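You operate a simulated robot arm through the tools that you are given. There is no shell and no other tool. Be economical: measure what you need, move in short steps, check, and stop when the job is done.

You run a simulated two-armed robot. Do the job below in one go: nothing can be reset, and whatever is moved stays where it is left.

Task
Take the plastic cup from the top of the drying cabinet and put it on the top of the instrument bench. Open the papers drawer, fetch the green wiping pad from the top of the island bench and set it in the inside of the papers drawer and shut the drawer again. Turn the mixer knob to 2. Take the label block on the top of the island bench and put it away on the counter top of the shelf unit. Put the sign labelled "in use" from the top of the island bench on the top of the small white table. Pull the left glass cabinet door open. Do these in any order. Set down upright: plastic cup.

Only the result counts: the job must be done as asked and must still hold three seconds after the hand-in. Knocking over, shifting, dropping, spilling or breaking anything else fails it.

Robot
Two 7-joint arms with two-finger parallel grippers on one trunk, on a base that drives. Base frame: it is fixed to the floor where the robot stands at the start and does not move with it; the origin is under the middle of the robot, x ahead of it, y to its left, z up. Lengths are in mm, angles in degrees, forces in N, time in s.
The left shoulder is at the start at [18, 70, 1352], the right one opposite. With the tool pointing down near the work surface each hand reaches from about 100 to 400 mm from the robot's upright axis, wherever it stands, measured 20 degrees to its own side. Places, roughly: counter top of the shelf unit [-2200, 2800, 800]; inside of the papers drawer [-4300, 600, 700]; label block [-1000, -1250, 750]; left glass cabinet door [500, 2300, 1300]; mixer knob [-1100, -1000, 900]; papers drawer [-4200, 600, 700]; plastic cup (6x6x7 cm) [600, 100, 1200]; sign [-1250, -1250, 1000]; top of the instrument bench [-2100, -1100, 800]; top of the small white table [-2500, 3500, 800]; wiping pad [-1250, -750, 750]. Payload 2.4 kg a hand.
The TCP of each hand is the grasp point between the finger pads, 24 mm short of the fingertips. In the tool frame z runs along the fingers and y along their closing line. The gripper opens to 68 mm. The fingers are 17 mm wide and 10 mm thick; the gripper's body (40 by 70 mm) begins 41 mm behind the TCP.
Orientation is told as [roll, pitch, yaw] about the base's x, y, z axes, in that order, counted from this pose: with the fingers straight down and closing along the base's y, the tool's x points along the base's -x, its y along +y and its z along -z.

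Tools
- The arms move only by the tool step_arm. It takes "left_commands", "right_commands" or both (then of equal length, played together; a hand with none holds still); each is a list of rows, each an object of numbers (a shift or turn left out is 0, a gripper value left out holds the last): "dx", "dy", "dz": the shift along the tool's x, y, z in mm; "rx", "ry", "rz": the turn, a rotation vector about the tool's x, y, z in degrees. In form: [{"dx": .., "dy": .., "dz": .., "rx": .., "ry": .., "rz": ..}, ...]. A call has 1 to 20 rows; each row shifts and turns the commanded pose from where the row before left it, along the tool's axes as they then stand. "left_gripper" and "right_gripper" are, for a hand that has rows, the gripper command, from -1 (fully open) to 1 (shut), values between in proportion, set as the call begins (left out, the last holds). A row lasts 0.2 s, in which the tool goes at most 50 mm and 8.6 degrees; a call with a longer step from one row to the next is refused whole, and so is a gripper value outside its range. A pose out of reach is approached as far as the arm can. The call stops where the force on the tool passes 40 N (or 10 N more than at its start, if that is more) or the arm is blocked; 0.2 s more then pass. Each finger travels about 72 mm/s and halts on what it meets, pressing with about 24 N; the grip force reading is that of the motor and also rises with nothing between the fingers. The clock runs only during rows and for 0.2 s after the last one: add rows that do not move to give the fingers time. It gives the time, the measured TCP pose, the force on the tool (base axes), the opening and the grip force at its end, in the units of the frame above (readings bear some noise), with the torque about the TCP (base axes, N m) and any sound that the robot's microphone picked up, and new pictures: "pictures" is both (left out), scene, wrist or none (wrist: the cameras of the hands that moved).
- Cameras (640 x 400 px; columns grow to the right, rows downward): "scene" is now at [83.5, -43.4, 1574.4]; the picture's right is [-0.17, -0.99, -0.00], its down [0.08, -0.01, -1.00] and it looks along [0.98, -0.17, 0.08] (base axes); focal length 243 px, centre (320, 200). "left" rides on the left gripper at [84, -11, -75] in its tool frame; the picture's right is [0.13, 0.99, 0.00], its down [-0.60, 0.08, -0.79] and it looks along [-0.79, 0.10, 0.61] (tool axes); focal length 251 px, centre (320, 200). "right" rides on the right gripper at [84, 11, -75] in its tool frame; the picture's right is [-0.13, 0.99, 0.00], its down [-0.60, -0.08, -0.79] and it looks along [-0.79, -0.10, 0.61] (tool axes); focal length 251 px, centre (320, 200). There is no depth. A picture from a camera that has moved, and an enlarged one, comes with that camera's place and axes in the base frame and with its lens.
- lift_body(by): slides the trunk up (or, below 0, down) by that many mm; the arms and the scene camera ride with it, the base frame stays. It gives what a move gives, with no picture.
- roll_base(legs): drives the robot by 1 to 6 legs, each [ahead, left, turn to the left] in mm, mm and degrees, along the robot's own axes; the way and the turn of a leg run together, so that a leg with both is an arc; at most 1500 mm and 180 degrees a leg. The arms and the cameras ride along, it lands a little off, and it stops where it bumps. It gives what a move gives, and a new picture of the scene camera.
- head_to(pan, tilt): turns the head with the scene camera to pan (to the left, within 86 degrees either way) and tilt (down, from -29 to 69), counted from straight ahead of the robot. It gives what a move gives, and a new picture of the scene camera.
- enlarge(camera, box): a new picture of the part [left, top, right, bottom] of that camera's present view, enlarged. The clock stands still meanwhile.
- hand_in(): hands the job in; it is judged then, once.

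Work in short steps. Places have to be worked out from the pictures, the camera data and where the tool is seen: move nearer, look again, correct. Check each grasp and each placing, and mend what went wrong. You have 186 turns and 260 pictures in all, those below and enlarged ones among them. Open the grippers and draw the arms clear of the work before you hand the job in, unless the task says otherwise.

The tools are called after ">>>" as a command line: name --argument value ..., lists and objects as JSON in quotes. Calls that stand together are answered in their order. step_arm: Moves the arms, as the interface text tells. Its arguments: {"type":"object","properties":{"left_commands":{"type":"array","items":{"type":"object","properties":{"dx":{"type":"number"},"dy":{"type":"number"},"dz":{"type":"number"},"rx":{"type":"number"},"ry":{"type":"number"},"rz":{"type":"number"}}}},"left_gripper":{"type":"number"},"right_commands":{"type":"array","items":{"type":"object","properties":{"dx":{"type":"number"},"dy":{"type":"number"},"dz":{"type":"number"},"rx":{"type":"number"},"ry":{"type":"number"},"rz":{"type":"number"}}}},"right_gripper":{"type":"number"},"pictures":{"type":"string","enum":["both","scene","wrist","none"]}},"required":[]} The other tools are called the same way: lift_body (by) slides the trunk up or down; roll_base (legs) drives the base; head_to (pan, tilt) turns the head that bears the scene camera; enlarge (camera, box) takes an enlarged picture of a part of a camera's view; hand_in () hands the job in.

At the start:

```text
time_s: 0.0
left_tool_pos: [403.4, 137.3, 1424.5]
left_tcp_rot: [0.0, -0.7, -5.6]
left_force: [0.9, -0.7, -0.1]
left_torque: [0.06, 0.09, 0.03]
left_finger_gap: 67.9
left_grip_force: 0.0
right_tool_pos: [184.7, -128.0, 1531.0]
right_tcp_rot: [0.1, -0.6, -5.8]
right_force: [-62.9, 1.2, -0.8]
right_torque: [0.11, 0.1, -2.51]
right_finger_gap: 68.2
right_grip_force: 0.0
trunk travel left (down, up): [-564.0, 285.0]
robot x, y, heading: [2.5, -26.4, -5.7]
head pan, tilt: [-4.0, -3.9]
```

scene: 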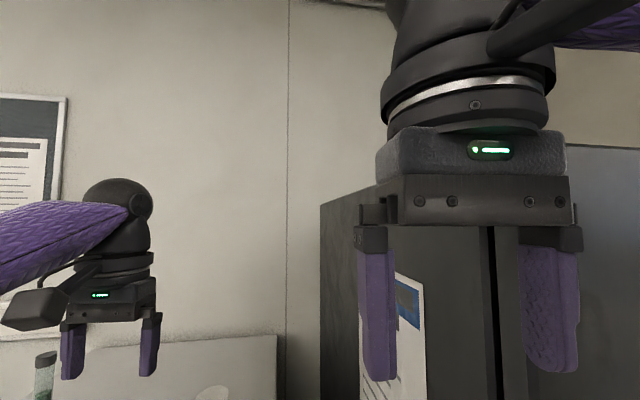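
right: 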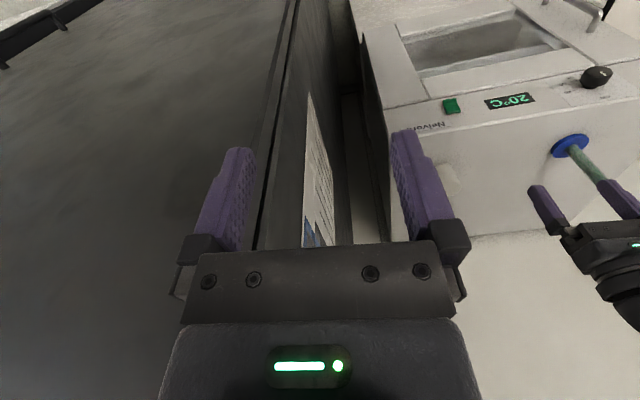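
left: 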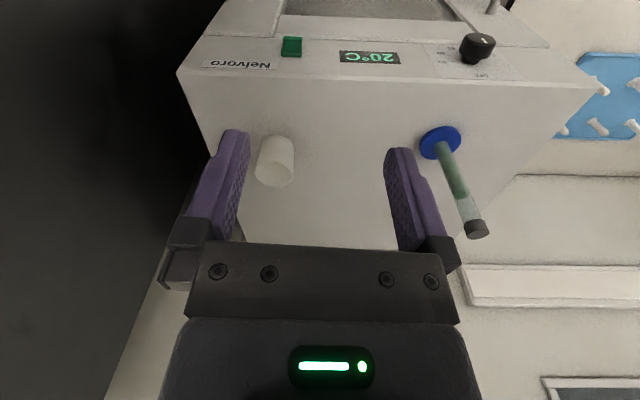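

The right hand shows 63 N of push towards -x, so it may be touching the dark cabinet. I look first with the head before moving.

>>> head_to --pan 0 --tilt 30

```text
time_s: 1.0
left_tool_pos: [404.2, 138.6, 1424.0]
left_tcp_rot: [-0.1, -0.6, -5.6]
left_force: [0.4, -0.2, 0.4]
left_torque: [0.02, -0.01, 0.03]
left_finger_gap: 68.0
left_grip_force: 0.1
right_tool_pos: [185.4, -127.6, 1529.4]
right_tcp_rot: [-0.2, -0.2, -5.6]
right_force: [-60.0, 5.2, 1.0]
right_torque: [-0.02, 0.08, -2.34]
right_finger_gap: 68.0
right_grip_force: 0.0
trunk travel left (down, up): [-564.0, 285.0]
robot x, y, heading: [1.0, -31.2, -5.5]
head pan, tilt: [0.0, 30.0]
camera scene: at [88.0, -37.2, 1520.1], right [-0.1, -1.0, 0.0], down [-0.49, 0.05, -0.87], along [0.87, -0.09, -0.49], focal length 243 px, centre (320, 200)
```

scene: 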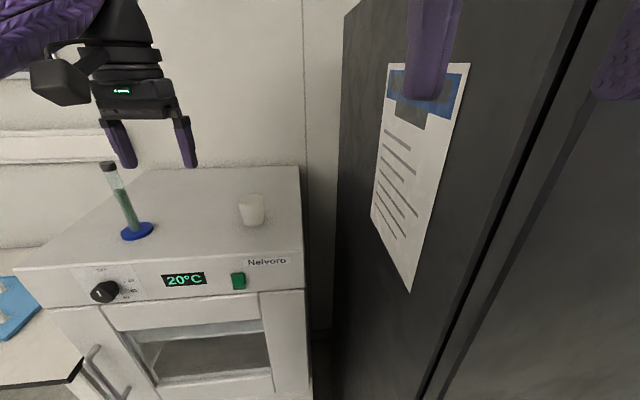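

The right hand presses against the dark cabinet door. I draw the right hand back a bit (tool +x is roughly base -x).

>>> step_arm --right_commands '[{"dx": 15}, {"dx": 15}]' --pictures "none"

```text
time_s: 1.6
left_tool_pos: [421.7, 137.0, 1419.0]
left_tcp_rot: [0.0, 0.1, -5.4]
left_force: [0.0, -0.3, -0.3]
left_torque: [0.01, 0.0, 0.02]
left_finger_gap: 68.2
left_grip_force: 0.1
right_tool_pos: [180.8, -126.2, 1521.8]
right_tcp_rot: [0.0, 0.2, -5.6]
right_force: [0.4, 0.6, -0.1]
right_torque: [0.0, 0.03, -0.04]
right_finger_gap: 68.1
right_grip_force: 0.1
right hand out of reach, approached as far as the arm can: row 1
trunk travel left (down, up): [-564.0, 285.0]
robot x, y, heading: [-0.3, -28.7, -5.7]
head pan, tilt: [0.0, 30.0]
```

The contact is released. I look down to see what room the base has ahead.

>>> head_to --pan 20 --tilt 65

>>> enlarge --camera "left" --box '[160, 60, 480, 260]'

```text
time_s: 2.6
left_tool_pos: [418.8, 136.3, 1420.7]
left_tcp_rot: [0.0, 0.0, -5.4]
left_force: [0.3, -0.3, 0.0]
left_torque: [0.03, -0.01, -0.02]
left_finger_gap: 68.2
left_grip_force: 0.1
right_tool_pos: [178.0, -126.6, 1522.3]
right_tcp_rot: [-0.1, 0.1, -5.6]
right_force: [-0.4, -0.4, -0.6]
right_torque: [-0.03, 0.04, -0.01]
right_finger_gap: 68.0
right_grip_force: 0.0
trunk travel left (down, up): [-564.0, 285.0]
robot x, y, heading: [-0.2, -27.6, -5.6]
head pan, tilt: [20.0, 65.0]
camera scene: at [73.9, -14.6, 1471.2], right [0.25, -0.97, 0.0], down [-0.88, -0.23, -0.42], along [0.41, 0.11, -0.91], focal length 243 px, centre (320, 200)
```

scene: 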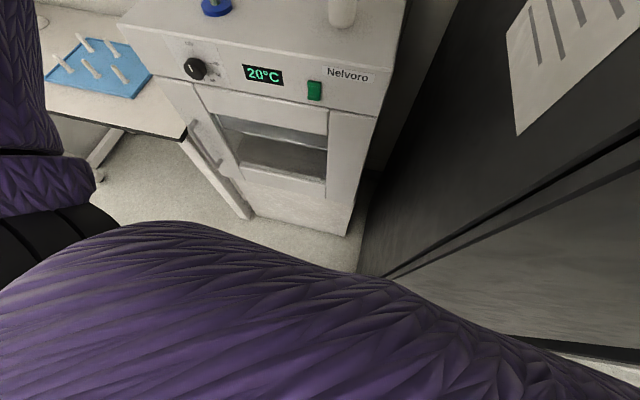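

```text
2.00 times, centred on (320, 160) of left
camera zoom: at [335.8, 134.6, 1495.8], right [-0.03, 1.0, 0.0], down [0.61, 0.02, 0.79], along [0.79, 0.03, -0.61], focal length 503 px, centre (320, 280)
```

zoom: 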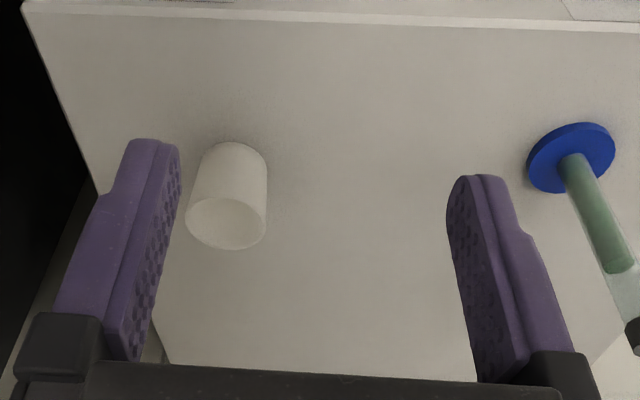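

Cup is estimated at about (572, 82, top 1270). I shift the base left so the cup lies in front of the left arm and the right hand clears the cabinet face.

>>> roll_base --legs '[[-30, 0, 0], [0, 130, 0]]'

>>> head_to --pan 0 --tilt 40

```text
time_s: 4.3
left_tool_pos: [403.3, 269.8, 1420.1]
left_tcp_rot: [-0.2, 0.0, -5.4]
left_force: [-0.2, 0.1, -0.6]
left_torque: [0.01, 0.02, -0.01]
left_finger_gap: 68.4
left_grip_force: 0.1
right_tool_pos: [161.6, 7.2, 1522.4]
right_tcp_rot: [-0.1, 0.3, -5.8]
right_force: [0.2, 0.1, 0.1]
right_torque: [0.0, 0.02, -0.01]
right_finger_gap: 68.0
right_grip_force: 0.1
trunk travel left (down, up): [-564.0, 285.0]
robot x, y, heading: [-15.6, 102.1, -5.4]
head pan, tilt: [20.0, 65.0]
camera scene: at [57.1, 118.7, 1471.1], right [0.25, -0.97, 0.0], down [-0.88, -0.23, -0.42], along [0.41, 0.1, -0.91], focal length 243 px, centre (320, 200)
```

scene: 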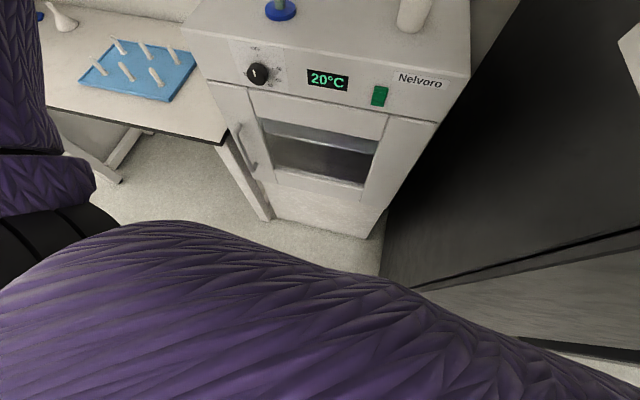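

```text
time_s: 5.2
left_tool_pos: [403.1, 268.8, 1419.8]
left_tcp_rot: [0.0, 0.0, -5.6]
left_force: [0.2, -0.5, 0.2]
left_torque: [0.0, 0.01, 0.02]
left_finger_gap: 68.0
left_grip_force: 0.0
right_tool_pos: [161.6, 5.2, 1523.2]
right_tcp_rot: [-0.1, 0.2, -5.7]
right_force: [0.8, 0.1, -0.5]
right_torque: [-0.01, 0.01, 0.02]
right_finger_gap: 68.2
right_grip_force: 0.1
trunk travel left (down, up): [-564.0, 285.0]
robot x, y, heading: [-18.1, 101.5, -5.6]
head pan, tilt: [0.0, 40.0]
camera scene: at [83.0, 94.2, 1503.4], right [-0.1, -1.0, 0.0], down [-0.64, 0.06, -0.77], along [0.76, -0.07, -0.64], focal length 243 px, centre (320, 200)
```

scene: 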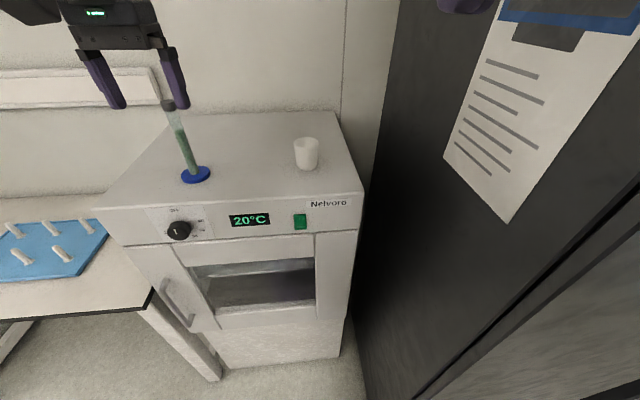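

Cup base from this view is at (571, 82), matching. I first swing the left hand right, away from the tube, then drive ahead a little.

>>> step_arm --left_commands '[{"dy": -45}, {"dy": -45}, {"dy": -45}, {"dy": -30}]' --pictures "none"

>>> roll_base --legs '[[90, 0, 0]]'

```text
time_s: 6.2
left_tool_pos: [387.8, 103.4, 1418.7]
left_tcp_rot: [0.0, 0.0, -5.5]
left_force: [-0.4, -0.8, -0.5]
left_torque: [0.03, -0.05, 0.01]
left_finger_gap: 67.8
left_grip_force: 0.0
right_tool_pos: [161.2, 5.4, 1522.3]
right_tcp_rot: [0.0, 0.1, -5.8]
right_force: [-0.6, -0.1, -0.9]
right_torque: [-0.01, -0.04, 0.01]
right_finger_gap: 67.9
right_grip_force: 0.1
trunk travel left (down, up): [-564.0, 285.0]
robot x, y, heading: [-18.2, 101.4, -5.5]
head pan, tilt: [0.0, 40.0]
```

```text
time_s: 7.3
left_tool_pos: [480.0, 94.8, 1419.1]
left_tcp_rot: [0.0, 0.1, -5.5]
left_force: [0.0, -0.4, -0.1]
left_torque: [0.02, 0.06, -0.03]
left_finger_gap: 68.1
left_grip_force: 0.1
right_tool_pos: [253.3, -4.0, 1523.0]
right_tcp_rot: [-0.2, 0.1, -5.8]
right_force: [-0.1, 0.8, -0.9]
right_torque: [0.01, 0.01, 0.01]
right_finger_gap: 68.3
right_grip_force: 0.0
trunk travel left (down, up): [-564.0, 285.0]
robot x, y, heading: [71.9, 95.0, -5.8]
head pan, tilt: [0.0, 40.0]
camera scene: at [174.0, 84.8, 1503.3], right [-0.1, -1.0, 0.0], down [-0.64, 0.06, -0.77], along [0.76, -0.08, -0.64], focal length 243 px, centre (320, 200)
```

scene: 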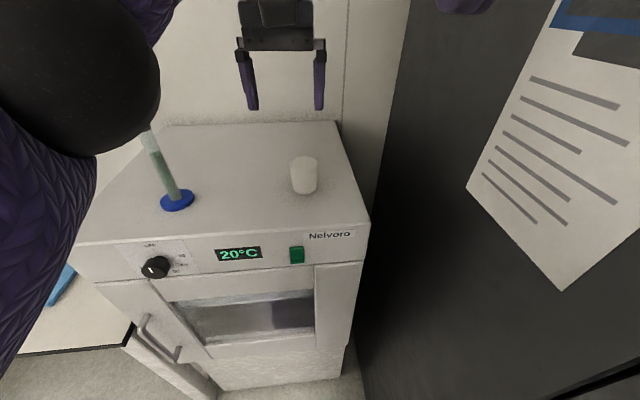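

Now I extend the left hand over the cup at its present height and look with the wrist camera.

>>> step_arm --left_commands '[{"dx": -46, "dy": -2}, {"dx": -46, "dy": -2}, {"dz": 30}, {"dz": 30}]'

```text
time_s: 8.3
left_tool_pos: [502.3, 88.8, 1366.4]
left_tcp_rot: [0.0, -0.1, -5.6]
left_force: [-1.0, 0.1, 0.2]
left_torque: [0.0, -0.07, 0.01]
left_finger_gap: 68.1
left_grip_force: 0.1
left hand out of reach, approached as far as the arm can: row 1, 2, 3, 4
right_tool_pos: [250.3, -3.5, 1522.2]
right_tcp_rot: [-0.1, 0.2, -5.8]
right_force: [-0.8, 0.3, -0.4]
right_torque: [0.05, -0.05, -0.03]
right_finger_gap: 67.8
right_grip_force: 0.1
trunk travel left (down, up): [-564.0, 285.0]
robot x, y, heading: [71.0, 92.0, -5.6]
head pan, tilt: [0.0, 40.0]
camera scene: at [172.4, 84.9, 1503.5], right [-0.1, -1.0, 0.0], down [-0.64, 0.06, -0.77], along [0.76, -0.08, -0.64], focal length 243 px, centre (320, 200)
camera left: at [418.7, 86.0, 1442.4], right [-0.03, 1.0, 0.0], down [0.61, 0.02, 0.79], along [0.79, 0.03, -0.61], focal length 251 px, centre (320, 200)
```

scene: 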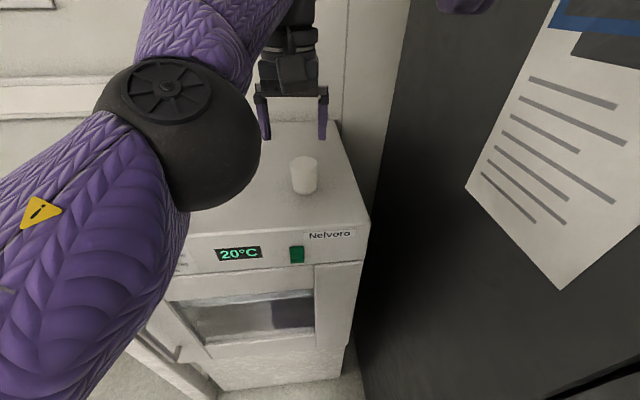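
left: 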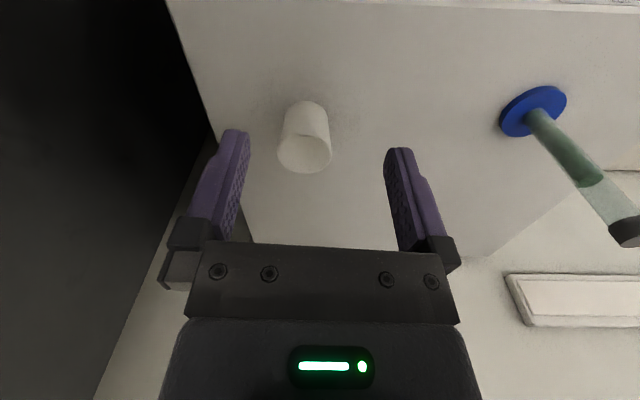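

The arm runs out at about 430 mm from the axis; I drive another 80 mm ahead, with a bit to the left for cabinet clearance.

>>> roll_base --legs '[[80, 20, 0]]'

```text
time_s: 9.2
left_tool_pos: [525.2, 91.2, 1369.6]
left_tcp_rot: [0.1, -0.4, -6.0]
left_force: [-0.5, 0.4, 0.0]
left_torque: [-0.01, -0.02, 0.03]
left_finger_gap: 68.0
left_grip_force: 0.0
right_tool_pos: [270.0, 2.2, 1527.1]
right_tcp_rot: [0.2, -0.9, -6.2]
right_force: [0.0, -0.6, -0.6]
right_torque: [0.01, 0.01, -0.03]
right_finger_gap: 67.9
right_grip_force: 0.1
trunk travel left (down, up): [-564.0, 285.0]
robot x, y, heading: [103.3, 101.3, -6.2]
head pan, tilt: [0.0, 40.0]
stopped in leg 1: the robot was blocked; the commanded pose is now the measured one
camera scene: at [194.1, 91.1, 1504.3], right [-0.11, -0.99, 0.0], down [-0.63, 0.07, -0.77], along [0.77, -0.08, -0.64], focal length 243 px, centre (320, 200)
```

scene: 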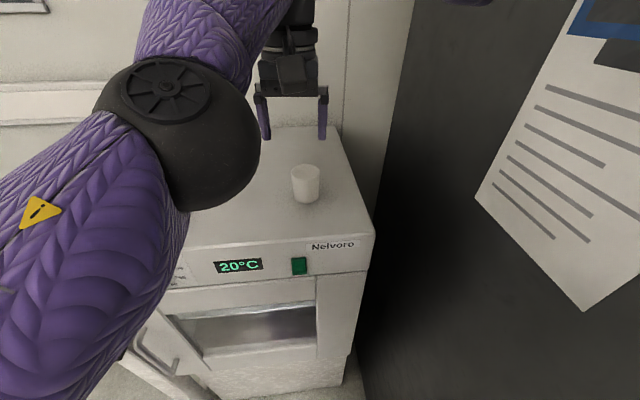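

The base is blocked by the furniture ahead. I back off slightly and raise the trunk, which levels the shoulder with the wrist and gains horizontal reach.

>>> roll_base --legs '[[-8, 0, 0]]'

>>> lift_body --by 120

>>> step_arm --left_commands '[{"dz": 40}, {"dz": 40}, {"dz": 40}, {"dx": -30}, {"dx": -30}]'

```text
time_s: 10.0
left_tool_pos: [522.8, 93.0, 1368.4]
left_tcp_rot: [0.0, -0.2, -5.9]
left_force: [-0.2, 0.5, 0.4]
left_torque: [-0.03, 0.0, -0.03]
left_finger_gap: 67.7
left_grip_force: 0.0
right_tool_pos: [269.1, 2.9, 1525.2]
right_tcp_rot: [-0.1, -0.5, -6.0]
right_force: [-0.2, -0.1, -0.3]
right_torque: [-0.03, 0.0, 0.0]
right_finger_gap: 68.0
right_grip_force: 0.1
trunk travel left (down, up): [-564.0, 285.0]
robot x, y, heading: [101.5, 104.7, -6.1]
head pan, tilt: [0.0, 40.0]
camera scene: at [192.5, 91.8, 1503.8], right [-0.1, -0.99, 0.0], down [-0.64, 0.07, -0.77], along [0.76, -0.08, -0.64], focal length 243 px, centre (320, 200)
```

scene: 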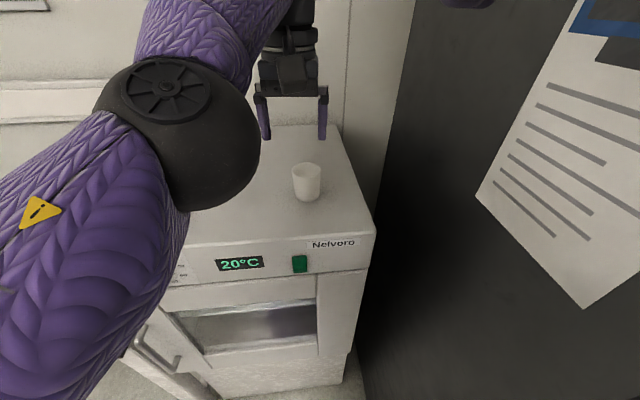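

```text
time_s: 11.5
left_tool_pos: [529.3, 91.6, 1486.2]
left_tcp_rot: [0.0, 0.1, -5.9]
left_force: [0.6, -0.2, 0.0]
left_torque: [0.0, 0.03, 0.0]
left_finger_gap: 68.1
left_grip_force: 0.0
right_tool_pos: [275.8, 0.5, 1643.5]
right_tcp_rot: [0.0, -0.1, -6.0]
right_force: [0.1, 0.0, -0.1]
right_torque: [0.0, 0.02, 0.0]
right_finger_gap: 68.1
right_grip_force: 0.1
trunk travel left (down, up): [-684.0, 165.0]
robot x, y, heading: [98.7, 98.0, -5.9]
head pan, tilt: [0.0, 40.0]
```

```text
time_s: 12.7
left_tool_pos: [565.1, 99.3, 1364.8]
left_tcp_rot: [0.0, 0.0, -6.0]
left_force: [0.5, -0.5, -0.7]
left_torque: [0.01, 0.01, 0.0]
left_finger_gap: 68.2
left_grip_force: 0.1
left hand out of reach, approached as far as the arm can: row 5
right_tool_pos: [275.7, 4.7, 1643.4]
right_tcp_rot: [0.1, -0.2, -6.2]
right_force: [-0.6, 0.1, 0.5]
right_torque: [-0.06, 0.01, -0.01]
right_finger_gap: 67.7
right_grip_force: 0.0
trunk travel left (down, up): [-684.0, 165.0]
robot x, y, heading: [98.1, 100.0, -6.1]
head pan, tilt: [0.0, 40.0]
camera scene: at [194.9, 92.6, 1623.5], right [-0.1, -0.99, 0.0], down [-0.64, 0.07, -0.77], along [0.76, -0.08, -0.64], focal length 243 px, centre (320, 200)
camera left: at [480.9, 96.5, 1440.1], right [-0.03, 1.0, 0.0], down [0.61, 0.02, 0.79], along [0.79, 0.02, -0.61], focal length 251 px, centre (320, 200)
```

scene: 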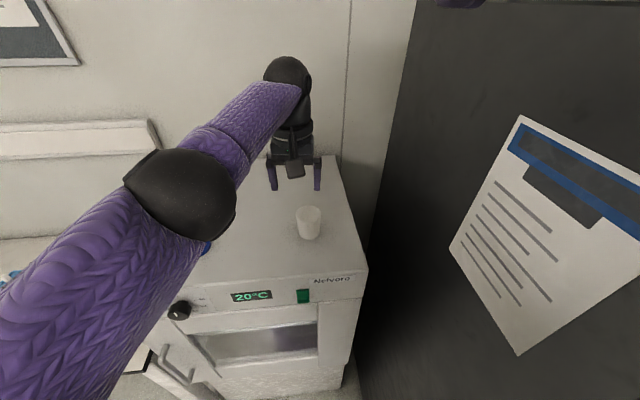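
left: 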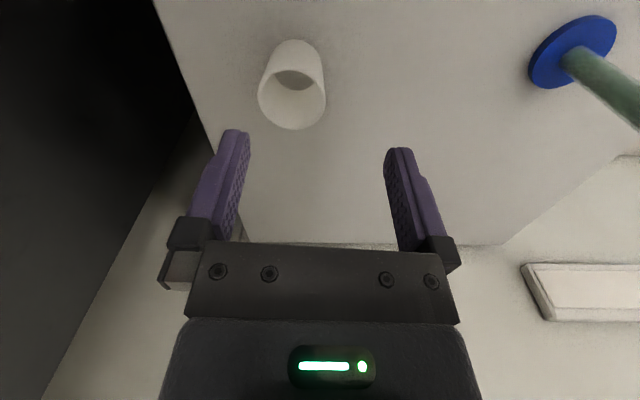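

Reach now suffices. Cup by wrist view is at about (577, 79); I correct and descend 60 mm, staying above the rim.

>>> step_arm --left_commands '[{"dx": 11, "dy": -7}, {"dz": 30}, {"dz": 28}, {}]' --pictures "wrist"

```text
time_s: 13.7
left_tool_pos: [553.7, 89.5, 1305.8]
left_tcp_rot: [-0.1, 0.0, -5.9]
left_force: [0.2, 0.1, -0.1]
left_torque: [-0.02, 0.01, 0.04]
left_finger_gap: 68.0
left_grip_force: 0.0
right_tool_pos: [275.0, 1.2, 1644.1]
right_tcp_rot: [0.1, -0.3, -6.2]
right_force: [-0.3, -0.2, -1.2]
right_torque: [0.02, 0.02, 0.0]
right_finger_gap: 68.0
right_grip_force: 0.0
trunk travel left (down, up): [-684.0, 165.0]
robot x, y, heading: [102.1, 98.9, -5.8]
head pan, tilt: [0.0, 40.0]
camera left: at [468.8, 87.4, 1381.9], right [-0.03, 1.0, 0.0], down [0.61, 0.02, 0.79], along [0.79, 0.02, -0.61], focal length 251 px, centre (320, 200)
```

left: 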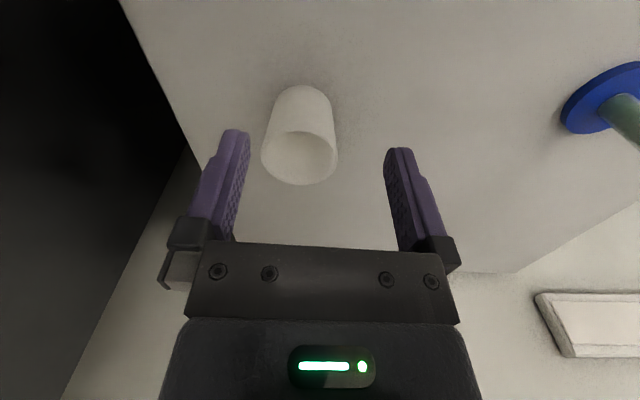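

Now the hand is at (554, 90); cup centre (575, 78). I correct and take another look before descending.

>>> step_arm --left_commands '[{"dx": -22, "dy": -9.5}, {}]' --pictures "wrist"

```text
time_s: 14.3
left_tool_pos: [564.7, 84.7, 1305.8]
left_tcp_rot: [0.0, 0.1, -6.0]
left_force: [0.0, -0.5, -0.7]
left_torque: [0.03, 0.01, -0.01]
left_finger_gap: 68.0
left_grip_force: 0.1
left hand out of reach, approached as far as the arm can: row 1
right_tool_pos: [275.4, 3.2, 1644.0]
right_tcp_rot: [0.1, -0.2, -6.1]
right_force: [0.6, 0.3, 0.0]
right_torque: [0.01, -0.01, -0.03]
right_finger_gap: 67.8
right_grip_force: 0.1
trunk travel left (down, up): [-684.0, 165.0]
robot x, y, heading: [97.1, 100.1, -6.1]
head pan, tilt: [0.0, 40.0]
camera left: at [479.7, 82.0, 1381.9], right [-0.03, 1.0, 0.0], down [0.61, 0.02, 0.79], along [0.79, 0.02, -0.61], focal length 251 px, centre (320, 200)
```

left: 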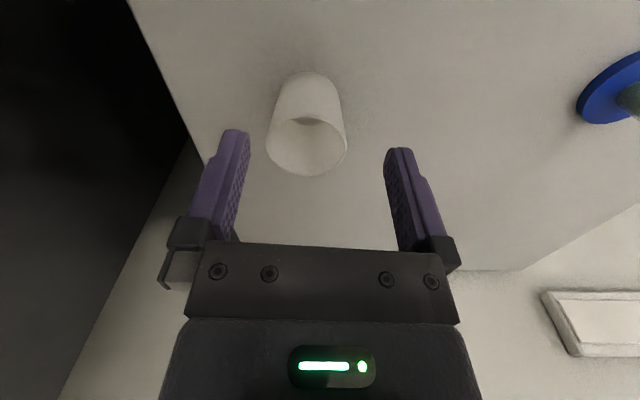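

About 10 mm short. I raise the trunk 70 mm more and lower the hand by the same, to gain reach.

>>> lift_body --by 70

>>> step_arm --left_commands '[{"dz": 35}, {"dz": 35}, {"dx": -11, "dy": -6}, {}]' --pictures "wrist"

```text
time_s: 15.3
left_tool_pos: [564.1, 85.6, 1374.6]
left_tcp_rot: [0.0, 0.1, -5.9]
left_force: [-0.6, 0.7, -0.3]
left_torque: [-0.01, 0.0, -0.02]
left_finger_gap: 67.8
left_grip_force: 0.0
right_tool_pos: [276.1, 1.5, 1714.9]
right_tcp_rot: [0.1, -0.1, -6.1]
right_force: [0.3, 0.7, -0.2]
right_torque: [0.02, -0.03, 0.01]
right_finger_gap: 68.1
right_grip_force: 0.2
trunk travel left (down, up): [-754.0, 95.0]
robot x, y, heading: [101.6, 99.2, -6.2]
head pan, tilt: [0.0, 40.0]
```

```text
time_s: 16.3
left_tool_pos: [559.8, 88.3, 1305.0]
left_tcp_rot: [0.0, 0.1, -6.0]
left_force: [-0.4, 0.7, 0.2]
left_torque: [0.0, -0.02, 0.0]
left_finger_gap: 67.9
left_grip_force: 0.1
left hand out of reach, approached as far as the arm can: row 2, 3
right_tool_pos: [276.1, 2.1, 1714.2]
right_tcp_rot: [0.0, -0.2, -6.1]
right_force: [-0.4, 0.0, -0.4]
right_torque: [-0.01, 0.05, 0.03]
right_finger_gap: 67.8
right_grip_force: 0.0
trunk travel left (down, up): [-754.0, 95.0]
robot x, y, heading: [98.4, 99.3, -5.8]
head pan, tilt: [0.0, 40.0]
camera left: at [475.9, 87.2, 1379.8], right [-0.03, 1.0, 0.0], down [0.61, 0.02, 0.79], along [0.79, 0.02, -0.61], focal length 251 px, centre (320, 200)
```

left: 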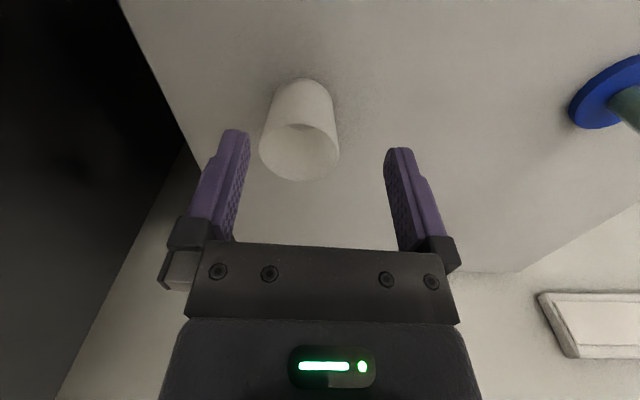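

Past the optimum. I raise the hand and lower the trunk by 120, then tilt the fingers 10° outward to gain the missing reach.

>>> step_arm --left_commands '[{"dz": -40}, {"dz": -40}, {"dz": -40}]' --pictures "none"

>>> lift_body --by -120

>>> step_arm --left_commands '[{"ry": -5}, {"ry": -5}, {}]' --pictures "none"

```text
time_s: 17.1
left_tool_pos: [561.5, 88.0, 1425.4]
left_tcp_rot: [0.0, 0.1, -5.9]
left_force: [0.1, -0.1, 0.0]
left_torque: [0.02, 0.0, 0.02]
left_finger_gap: 68.0
left_grip_force: 0.2
right_tool_pos: [274.4, 1.4, 1713.6]
right_tcp_rot: [0.1, -0.2, -6.1]
right_force: [-0.2, 0.2, -0.3]
right_torque: [-0.01, -0.01, 0.02]
right_finger_gap: 68.0
right_grip_force: 0.1
trunk travel left (down, up): [-754.0, 95.0]
robot x, y, heading: [97.6, 97.4, -6.0]
head pan, tilt: [0.0, 40.0]
```

```text
time_s: 18.6
left_tool_pos: [561.6, 88.0, 1303.2]
left_tcp_rot: [0.1, 0.5, -5.9]
left_force: [-0.1, 0.0, 0.5]
left_torque: [0.0, -0.01, -0.01]
left_finger_gap: 68.2
left_grip_force: 0.1
right_tool_pos: [276.2, 2.5, 1593.8]
right_tcp_rot: [0.0, -0.1, -6.2]
right_force: [-0.3, -0.2, -0.1]
right_torque: [-0.01, 0.02, -0.05]
right_finger_gap: 68.1
right_grip_force: 0.0
trunk travel left (down, up): [-634.0, 215.0]
robot x, y, heading: [96.5, 100.1, -6.2]
head pan, tilt: [0.0, 40.0]
```

```text
time_s: 19.4
left_tool_pos: [587.5, 76.7, 1305.9]
left_tcp_rot: [0.2, -9.4, -5.9]
left_force: [0.2, 0.2, 0.7]
left_torque: [-0.03, -0.01, -0.01]
left_finger_gap: 67.9
left_grip_force: 0.0
left hand out of reach, approached as far as the arm can: row 1, 2
right_tool_pos: [275.5, 0.8, 1593.5]
right_tcp_rot: [0.0, -0.2, -6.1]
right_force: [0.4, 0.1, 0.1]
right_torque: [-0.01, 0.01, 0.0]
right_finger_gap: 68.2
right_grip_force: 0.1
trunk travel left (down, up): [-634.0, 215.0]
robot x, y, heading: [100.2, 103.0, -6.2]
head pan, tilt: [0.0, 40.0]
```

Reach gained: the hand is at x 587, a bit far. I bring it back 15 mm and measure.

>>> step_arm --left_commands '[{"dx": 18}, {}]' --pictures "wrist"

```text
time_s: 20.0
left_tool_pos: [585.1, 74.5, 1306.0]
left_tcp_rot: [0.0, -9.4, -5.9]
left_force: [0.1, -0.7, 0.0]
left_torque: [0.04, 0.01, 0.0]
left_finger_gap: 68.4
left_grip_force: 0.2
left hand out of reach, approached as far as the arm can: row 1
right_tool_pos: [276.4, 1.4, 1593.2]
right_tcp_rot: [0.1, -0.1, -6.1]
right_force: [-0.6, -0.6, -0.9]
right_torque: [-0.03, -0.02, 0.04]
right_finger_gap: 68.2
right_grip_force: 0.0
trunk travel left (down, up): [-634.0, 215.0]
robot x, y, heading: [98.2, 98.0, -5.9]
head pan, tilt: [0.0, 40.0]
camera left: at [490.4, 73.9, 1366.5], right [-0.02, 1.0, -0.02], down [0.47, 0.03, 0.88], along [0.88, 0.01, -0.47], focal length 251 px, centre (320, 200)
```

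left: 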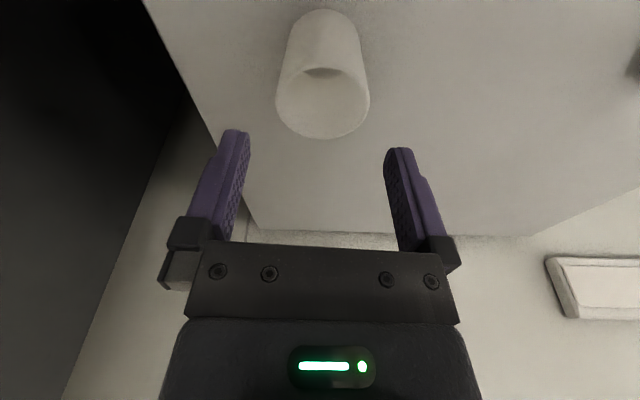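

Cup axis about (575, 76). With the tilt, I need x≈564 before descending; I draw back more.

>>> step_arm --left_commands '[{"dx": 20}, {}]' --pictures "none"

```text
time_s: 20.6
left_tool_pos: [584.5, 71.1, 1303.4]
left_tcp_rot: [0.0, -9.5, -6.0]
left_force: [0.0, 0.6, -0.4]
left_torque: [-0.03, 0.0, 0.01]
left_finger_gap: 67.9
left_grip_force: 0.0
left hand out of reach, approached as far as the arm can: row 1
right_tool_pos: [275.4, 1.9, 1593.1]
right_tcp_rot: [0.1, -0.2, -6.2]
right_force: [0.3, 1.1, 0.0]
right_torque: [0.03, 0.01, 0.0]
right_finger_gap: 67.8
right_grip_force: 0.0
trunk travel left (down, up): [-634.0, 215.0]
robot x, y, heading: [98.6, 100.2, -5.9]
head pan, tilt: [0.0, 40.0]
```

Still limited by an over-commanded pose; I keep stepping back and watch.

>>> step_arm --left_commands '[{"dx": 15, "dy": 5}, {}]' --pictures "none"

```text
time_s: 21.2
left_tool_pos: [583.9, 70.8, 1304.5]
left_tcp_rot: [0.0, -9.6, -5.9]
left_force: [0.4, 0.0, 0.3]
left_torque: [-0.06, -0.02, 0.02]
left_finger_gap: 68.1
left_grip_force: 0.1
left hand out of reach, approached as far as the arm can: row 1
right_tool_pos: [276.8, 0.9, 1593.9]
right_tcp_rot: [0.0, -0.3, -6.1]
right_force: [-0.4, -0.4, -0.9]
right_torque: [0.01, 0.04, 0.0]
right_finger_gap: 68.1
right_grip_force: 0.0
trunk travel left (down, up): [-634.0, 215.0]
robot x, y, heading: [99.0, 103.3, -6.0]
head pan, tilt: [0.0, 40.0]
```

Keep drawing back in bigger steps until the arm follows.

>>> step_arm --left_commands '[{"dx": 15}, {"dx": 15}, {}]' --pictures "none"

```text
time_s: 22.0
left_tool_pos: [581.3, 64.1, 1303.5]
left_tcp_rot: [0.0, -9.5, -5.9]
left_force: [0.0, 0.7, 1.2]
left_torque: [-0.05, 0.03, -0.02]
left_finger_gap: 68.1
left_grip_force: 0.2
left hand out of reach, approached as far as the arm can: row 1, 2
right_tool_pos: [276.4, 1.8, 1594.0]
right_tcp_rot: [0.0, -0.2, -6.1]
right_force: [-0.2, -0.4, -0.6]
right_torque: [-0.02, 0.0, 0.01]
right_finger_gap: 68.1
right_grip_force: 0.0
trunk travel left (down, up): [-634.0, 215.0]
robot x, y, heading: [100.1, 98.1, -5.8]
head pan, tilt: [0.0, 40.0]
```

The hand slides along its reach limit; the command must be farther out and to the right. I step back further with a shift left.

>>> step_arm --left_commands '[{"dx": 25, "dy": 10}, {"dx": 25, "dy": 10}, {}]' --pictures "none"

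```text
time_s: 22.8
left_tool_pos: [581.0, 62.4, 1303.5]
left_tcp_rot: [0.1, -9.2, -5.8]
left_force: [0.1, -0.3, -0.2]
left_torque: [-0.05, 0.02, 0.03]
left_finger_gap: 68.0
left_grip_force: 0.0
left hand out of reach, approached as far as the arm can: row 1, 2
right_tool_pos: [274.8, 2.6, 1594.2]
right_tcp_rot: [0.1, -0.3, -6.1]
right_force: [-0.4, -1.1, 0.8]
right_torque: [-0.02, -0.01, 0.0]
right_finger_gap: 68.0
right_grip_force: 0.0
trunk travel left (down, up): [-634.0, 215.0]
robot x, y, heading: [93.6, 102.8, -6.0]
head pan, tilt: [0.0, 40.0]
```

I continue back until the arm follows the command again.

>>> step_arm --left_commands '[{"dx": 30, "dy": 10}, {"dx": 30, "dy": 10}, {}]' --pictures "none"

```text
time_s: 23.6
left_tool_pos: [582.5, 63.4, 1302.1]
left_tcp_rot: [0.2, -9.4, -5.9]
left_force: [-0.5, 0.5, -1.0]
left_torque: [0.0, 0.05, 0.04]
left_finger_gap: 68.1
left_grip_force: 0.0
left hand out of reach, approached as far as the arm can: row 1, 2
right_tool_pos: [276.1, 1.5, 1592.9]
right_tcp_rot: [0.0, -0.2, -6.2]
right_force: [-0.1, -0.3, -0.4]
right_torque: [0.0, -0.02, -0.01]
right_finger_gap: 68.0
right_grip_force: 0.1
trunk travel left (down, up): [-634.0, 215.0]
robot x, y, heading: [100.0, 97.9, -6.2]
head pan, tilt: [0.0, 40.0]
```

Perhaps the stretched arm is singular; raising worked before. I try moving up and back together.

>>> step_arm --left_commands '[{"dz": -40}, {"dz": -30, "dx": 20}, {}]' --pictures "scene"

```text
time_s: 24.4
left_tool_pos: [565.3, 59.0, 1373.1]
left_tcp_rot: [-0.1, -9.4, -5.9]
left_force: [0.5, -0.4, -0.9]
left_torque: [0.01, -0.01, -0.03]
left_finger_gap: 68.0
left_grip_force: 0.0
left hand out of reach, approached as far as the arm can: row 2
right_tool_pos: [276.5, 2.3, 1594.2]
right_tcp_rot: [0.0, -0.2, -6.1]
right_force: [0.6, 0.8, 0.4]
right_torque: [-0.02, -0.01, 0.01]
right_finger_gap: 68.1
right_grip_force: 0.1
trunk travel left (down, up): [-634.0, 215.0]
robot x, y, heading: [102.1, 101.5, -6.2]
head pan, tilt: [0.0, 40.0]
camera scene: at [196.2, 90.9, 1573.5], right [-0.1, -0.99, 0.0], down [-0.64, 0.07, -0.77], along [0.76, -0.08, -0.64], focal length 243 px, centre (320, 200)
```

scene: 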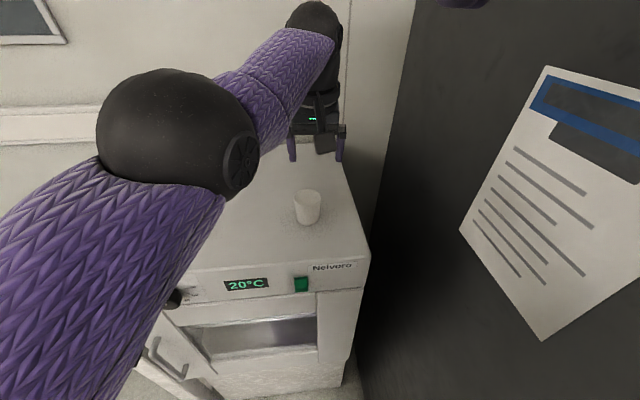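

The elbow is almost straight, i.e. near-singular. I raise further and pull back to unstretch it.

>>> step_arm --left_commands '[{"dz": -40}, {"dz": -20, "dx": 30}, {"dx": 30}, {"dx": 30}]' --pictures "none"

```text
time_s: 25.4
left_tool_pos: [523.1, 34.7, 1445.5]
left_tcp_rot: [0.1, -9.4, -5.9]
left_force: [-0.1, 0.5, -0.1]
left_torque: [0.0, 0.01, -0.01]
left_finger_gap: 68.1
left_grip_force: 0.0
left hand out of reach, approached as far as the arm can: row 2, 3, 4
right_tool_pos: [274.9, 2.1, 1594.2]
right_tcp_rot: [0.0, -0.2, -6.1]
right_force: [-0.3, -0.3, -0.1]
right_torque: [-0.03, -0.03, -0.01]
right_finger_gap: 68.0
right_grip_force: 0.1
trunk travel left (down, up): [-634.0, 215.0]
robot x, y, heading: [100.5, 101.9, -6.0]
head pan, tilt: [0.0, 40.0]
```

I swing left and back to free it.

>>> step_arm --left_commands '[{"dx": 30, "dy": 30}, {"dx": 30, "dy": 30}, {"dx": 30}, {}]' --pictures "scene"

```text
time_s: 26.4
left_tool_pos: [521.0, 57.8, 1474.1]
left_tcp_rot: [0.0, -9.3, -5.9]
left_force: [0.2, -0.3, -0.4]
left_torque: [0.0, -0.01, 0.01]
left_finger_gap: 68.0
left_grip_force: 0.1
left hand out of reach, approached as far as the arm can: row 1, 2, 3
right_tool_pos: [276.3, 2.9, 1594.5]
right_tcp_rot: [0.0, -0.1, -6.1]
right_force: [0.5, -0.4, 0.2]
right_torque: [0.02, -0.03, -0.01]
right_finger_gap: 68.2
right_grip_force: 0.1
trunk travel left (down, up): [-634.0, 215.0]
robot x, y, heading: [96.4, 97.7, -6.1]
head pan, tilt: [0.0, 40.0]
camera scene: at [196.3, 91.2, 1573.5], right [-0.1, -0.99, 0.0], down [-0.64, 0.07, -0.77], along [0.76, -0.08, -0.64], focal length 243 px, centre (320, 200)
```

scene: 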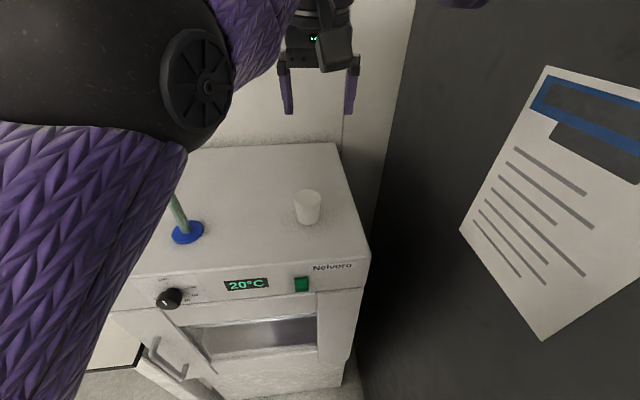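

The arm bends oddly; possibly a wrist limit from the tilt. I undo the tilt and pull back.

>>> step_arm --left_commands '[{"ry": 4.7}, {"ry": 4.7}, {"dx": 25}, {"dx": 25}, {}]' --pictures "scene"

```text
time_s: 27.6
left_tool_pos: [503.4, 56.6, 1476.0]
left_tcp_rot: [0.1, -4.8, -5.9]
left_force: [-0.6, 0.4, -1.0]
left_torque: [-0.03, 0.03, 0.0]
left_finger_gap: 67.9
left_grip_force: 0.0
left hand out of reach, approached as far as the arm can: row 1, 2, 3, 4
right_tool_pos: [274.5, 0.6, 1594.5]
right_tcp_rot: [0.0, -0.2, -6.2]
right_force: [-0.3, -0.7, 0.5]
right_torque: [0.0, -0.02, 0.0]
right_finger_gap: 68.1
right_grip_force: 0.1
trunk travel left (down, up): [-634.0, 215.0]
robot x, y, heading: [99.8, 99.4, -6.1]
head pan, tilt: [0.0, 40.0]
camera scene: at [195.7, 90.6, 1573.5], right [-0.1, -0.99, 0.0], down [-0.64, 0.07, -0.77], along [0.76, -0.08, -0.64], focal length 243 px, centre (320, 200)
```

scene: 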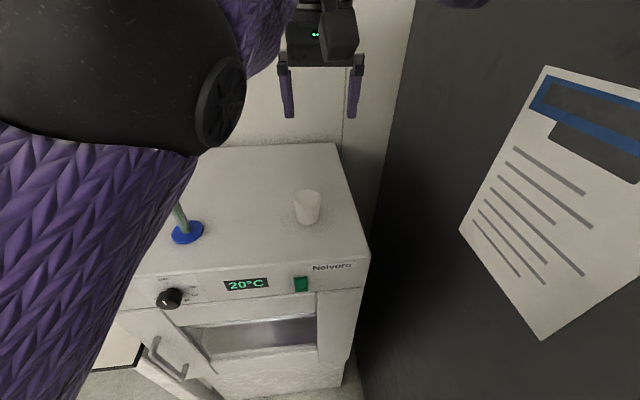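

A joint seems at its limit with the elbow swung inward. I move the hand left, where the start posture was comfortable.

>>> step_arm --left_commands '[{"dy": 40}, {"dy": 40}, {"dy": 40}, {"ry": 5}, {}]' --pictures "scene"

```text
time_s: 28.8
left_tool_pos: [535.4, 147.6, 1485.4]
left_tcp_rot: [0.1, -4.4, -6.5]
left_force: [-0.9, 0.5, -0.4]
left_torque: [-0.02, -0.02, 0.02]
left_finger_gap: 67.9
left_grip_force: 0.0
left hand out of reach, approached as far as the arm can: row 1, 2, 3, 4
right_tool_pos: [275.9, 2.1, 1593.5]
right_tcp_rot: [0.0, -0.2, -6.0]
right_force: [-0.4, 0.2, 0.2]
right_torque: [0.0, 0.01, -0.01]
right_finger_gap: 67.8
right_grip_force: 0.0
trunk travel left (down, up): [-634.0, 215.0]
robot x, y, heading: [100.1, 100.4, -6.2]
head pan, tilt: [0.0, 40.0]
camera scene: at [196.0, 91.4, 1573.5], right [-0.1, -0.99, 0.0], down [-0.64, 0.07, -0.77], along [0.76, -0.08, -0.64], focal length 243 px, centre (320, 200)
```

scene: 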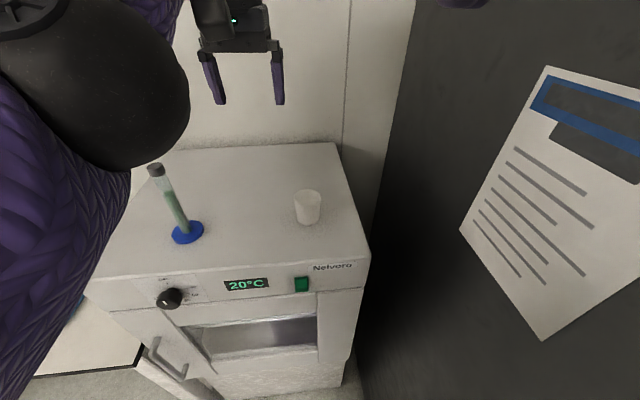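

The arm follows more now. I keep pulling back and downward a bit and watch.

>>> step_arm --left_commands '[{"dx": 40}, {"dx": 40}, {"dx": 40}, {}]' --pictures "none"

```text
time_s: 29.8
left_tool_pos: [536.9, 147.1, 1484.8]
left_tcp_rot: [0.1, -4.4, -6.5]
left_force: [0.9, -0.5, -0.1]
left_torque: [0.01, 0.01, 0.02]
left_finger_gap: 68.0
left_grip_force: 0.0
left hand out of reach, approached as far as the arm can: row 1, 2, 3
right_tool_pos: [276.5, 1.3, 1594.3]
right_tcp_rot: [0.0, -0.3, -6.1]
right_force: [-0.8, 0.3, 0.3]
right_torque: [0.0, -0.01, -0.03]
right_finger_gap: 68.1
right_grip_force: 0.0
trunk travel left (down, up): [-634.0, 215.0]
robot x, y, heading: [95.7, 104.7, -5.7]
head pan, tilt: [0.0, 40.0]
```

Commands seem to reset to the measured pose, so the arm is truly limited, likely by the raised elbow near the head. I lower the hand in free space to bring the elbow down.

>>> step_arm --left_commands '[{"dz": 40}, {"dz": 40}, {"dz": 40}, {}]' --pictures "scene"

```text
time_s: 30.8
left_tool_pos: [545.4, 148.8, 1363.8]
left_tcp_rot: [0.0, -4.4, -6.3]
left_force: [0.9, 0.5, 0.3]
left_torque: [0.01, -0.02, 0.01]
left_finger_gap: 68.1
left_grip_force: 0.0
left hand out of reach, approached as far as the arm can: row 1
right_tool_pos: [275.3, 3.4, 1594.9]
right_tcp_rot: [0.1, -0.3, -6.2]
right_force: [1.3, 0.6, -0.2]
right_torque: [0.01, 0.0, -0.05]
right_finger_gap: 68.0
right_grip_force: 0.0
trunk travel left (down, up): [-634.0, 215.0]
robot x, y, heading: [99.5, 98.2, -5.8]
head pan, tilt: [0.0, 40.0]
camera scene: at [195.6, 92.0, 1573.6], right [-0.1, -0.99, 0.0], down [-0.64, 0.07, -0.77], along [0.76, -0.08, -0.64], focal length 243 px, centre (320, 200)
```

scene: 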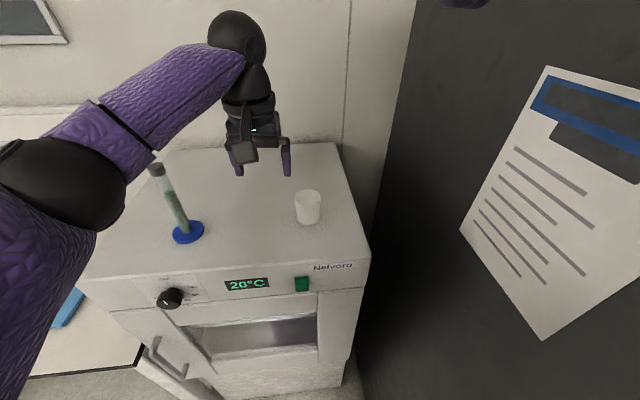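

Freed. Now I move over the cup from this pose (target (570, 78)), then lower to just above the rim.

>>> step_arm --left_commands '[{"dx": -16, "dy": -34}, {"dx": -16, "dy": -34}, {"dz": 30}, {"dz": 25}, {}]' --pictures "wrist"

```text
time_s: 32.0
left_tool_pos: [571.1, 88.8, 1307.9]
left_tcp_rot: [0.2, -4.4, -6.6]
left_force: [0.2, 0.5, -0.1]
left_torque: [0.01, 0.0, -0.02]
left_finger_gap: 67.8
left_grip_force: 0.1
left hand out of reach, approached as far as the arm can: row 2
right_tool_pos: [276.0, 2.5, 1593.4]
right_tcp_rot: [-0.1, -0.2, -6.0]
right_force: [0.4, -0.7, 0.6]
right_torque: [-0.02, -0.01, 0.02]
right_finger_gap: 68.0
right_grip_force: 0.0
trunk travel left (down, up): [-634.0, 215.0]
robot x, y, heading: [95.4, 101.9, -6.0]
head pan, tilt: [0.0, 40.0]
camera left: at [481.4, 89.8, 1378.6], right [-0.02, 1.0, -0.01], down [0.55, 0.02, 0.84], along [0.84, 0.01, -0.55], focal length 251 px, centre (320, 200)
```

left: 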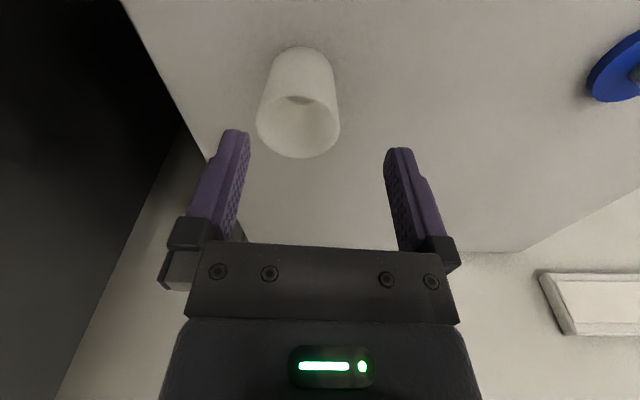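

Cup centre (574, 78); hand needs 10 mm to the right. Then I take a look again before descending.

>>> step_arm --left_commands '[{"dy": -10.5}, {"dz": 10}, {}]' --pictures "wrist"

```text
time_s: 32.8
left_tool_pos: [568.0, 78.0, 1299.8]
left_tcp_rot: [0.1, -4.4, -6.6]
left_force: [-0.2, -0.2, 0.5]
left_torque: [0.01, 0.01, -0.03]
left_finger_gap: 68.3
left_grip_force: 0.0
right_tool_pos: [275.8, -0.3, 1593.9]
right_tcp_rot: [0.1, -0.3, -6.2]
right_force: [0.8, -0.4, 0.3]
right_torque: [0.0, 0.01, 0.0]
right_finger_gap: 68.2
right_grip_force: 0.0
trunk travel left (down, up): [-634.0, 215.0]
robot x, y, heading: [97.7, 99.7, -6.0]
head pan, tilt: [0.0, 40.0]
camera left: at [479.1, 77.3, 1368.8], right [-0.02, 1.0, -0.01], down [0.55, 0.02, 0.84], along [0.84, 0.01, -0.55], focal length 251 px, centre (320, 200)
```

left: 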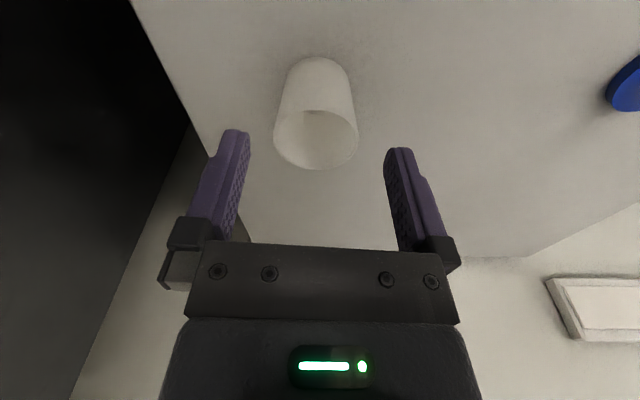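

Triangulating several views, the cup is really at about x 595 with its rim near 1245, so more reach is needed. I raise, swing the hand left, then turn the base right so the left shoulder comes forward.

>>> step_arm --left_commands '[{"dz": -40}, {"dz": -20}, {"dy": 40, "dx": 10}, {"dy": 40, "dx": 15}, {"dy": 30, "dx": 15}, {}]' --pictures "none"

>>> roll_base --legs '[[-25, 0, 0], [0, 0, -20]]'

```text
time_s: 34.2
left_tool_pos: [537.5, 190.7, 1357.9]
left_tcp_rot: [0.2, -4.4, -6.5]
left_force: [-0.8, 0.3, 0.5]
left_torque: [-0.01, 0.0, 0.0]
left_finger_gap: 68.0
left_grip_force: 0.0
right_tool_pos: [276.1, 1.2, 1594.4]
right_tcp_rot: [0.1, -0.2, -6.1]
right_force: [-0.6, 0.8, 0.3]
right_torque: [0.02, -0.02, 0.02]
right_finger_gap: 67.9
right_grip_force: 0.1
trunk travel left (down, up): [-634.0, 215.0]
robot x, y, heading: [98.6, 102.5, -6.1]
head pan, tilt: [0.0, 40.0]
```

```text
time_s: 36.1
left_tool_pos: [516.6, 40.4, 1357.7]
left_tcp_rot: [0.0, -4.4, -26.3]
left_force: [-1.0, 0.4, -0.1]
left_torque: [0.0, -0.02, 0.03]
left_finger_gap: 68.1
left_grip_force: 0.1
right_tool_pos: [206.2, -50.2, 1593.1]
right_tcp_rot: [0.1, -0.2, -26.1]
right_force: [-0.3, -0.3, -0.1]
right_torque: [0.0, 0.01, 0.04]
right_finger_gap: 68.2
right_grip_force: 0.0
trunk travel left (down, up): [-634.0, 215.0]
robot x, y, heading: [76.2, 102.4, -25.8]
head pan, tilt: [0.0, 40.0]
camera scene: at [161.4, 60.9, 1573.5], right [-0.44, -0.9, 0.0], down [-0.58, 0.28, -0.77], along [0.69, -0.33, -0.64], focal length 243 px, centre (320, 200)
```

scene: 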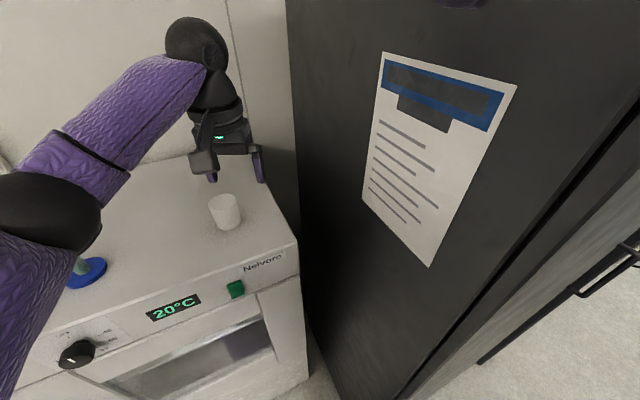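

Turned. I now drive ahead in base x again as far as allowed.

>>> roll_base --legs '[[40, 20, 0]]'

>>> enlarge --camera "left" --box '[0, 0, 640, 400]'

```text
time_s: 37.0
left_tool_pos: [563.5, 41.2, 1359.2]
left_tcp_rot: [0.2, -4.3, -26.4]
left_force: [-0.2, -1.5, -0.9]
left_torque: [0.0, 0.05, 0.01]
left_finger_gap: 68.4
left_grip_force: 0.0
right_tool_pos: [252.3, -49.5, 1592.9]
right_tcp_rot: [0.0, 0.0, -25.9]
right_force: [0.2, 0.1, 0.4]
right_torque: [0.02, 0.04, -0.02]
right_finger_gap: 67.8
right_grip_force: 0.2
trunk travel left (down, up): [-634.0, 215.0]
robot x, y, heading: [116.8, 104.2, -25.6]
head pan, tilt: [0.0, 40.0]
camera scene: at [207.9, 62.4, 1573.4], right [-0.44, -0.9, 0.0], down [-0.58, 0.28, -0.77], along [0.69, -0.33, -0.64], focal length 243 px, centre (320, 200)
```

scene: 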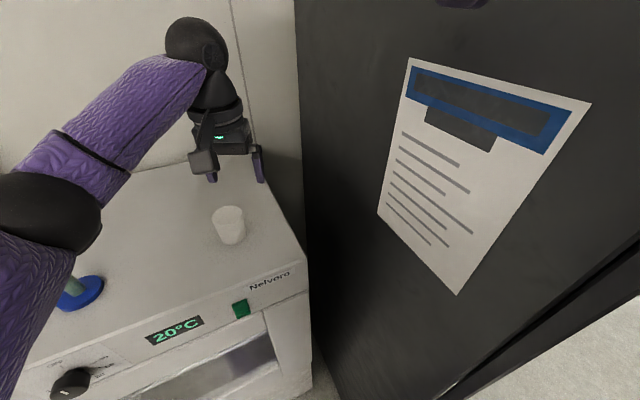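

```text
1.00 times, centred on (320, 200) of left (not enlarged: the box is as wide or as high as the picture)
camera zoom: at [479.4, 71.7, 1427.6], right [0.32, 0.95, -0.01], down [0.52, -0.17, 0.84], along [0.79, -0.28, -0.55], focal length 251 px, centre (320, 200)
```

zoom: 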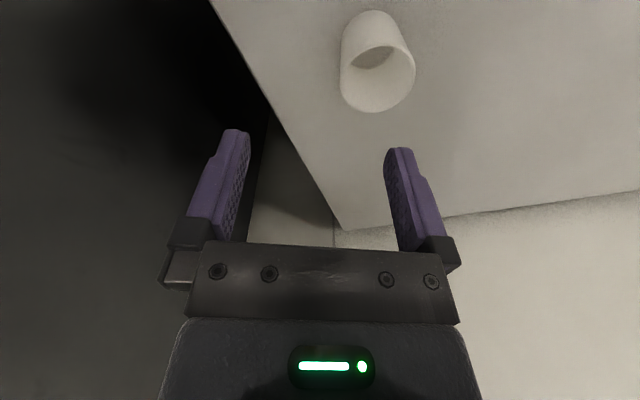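

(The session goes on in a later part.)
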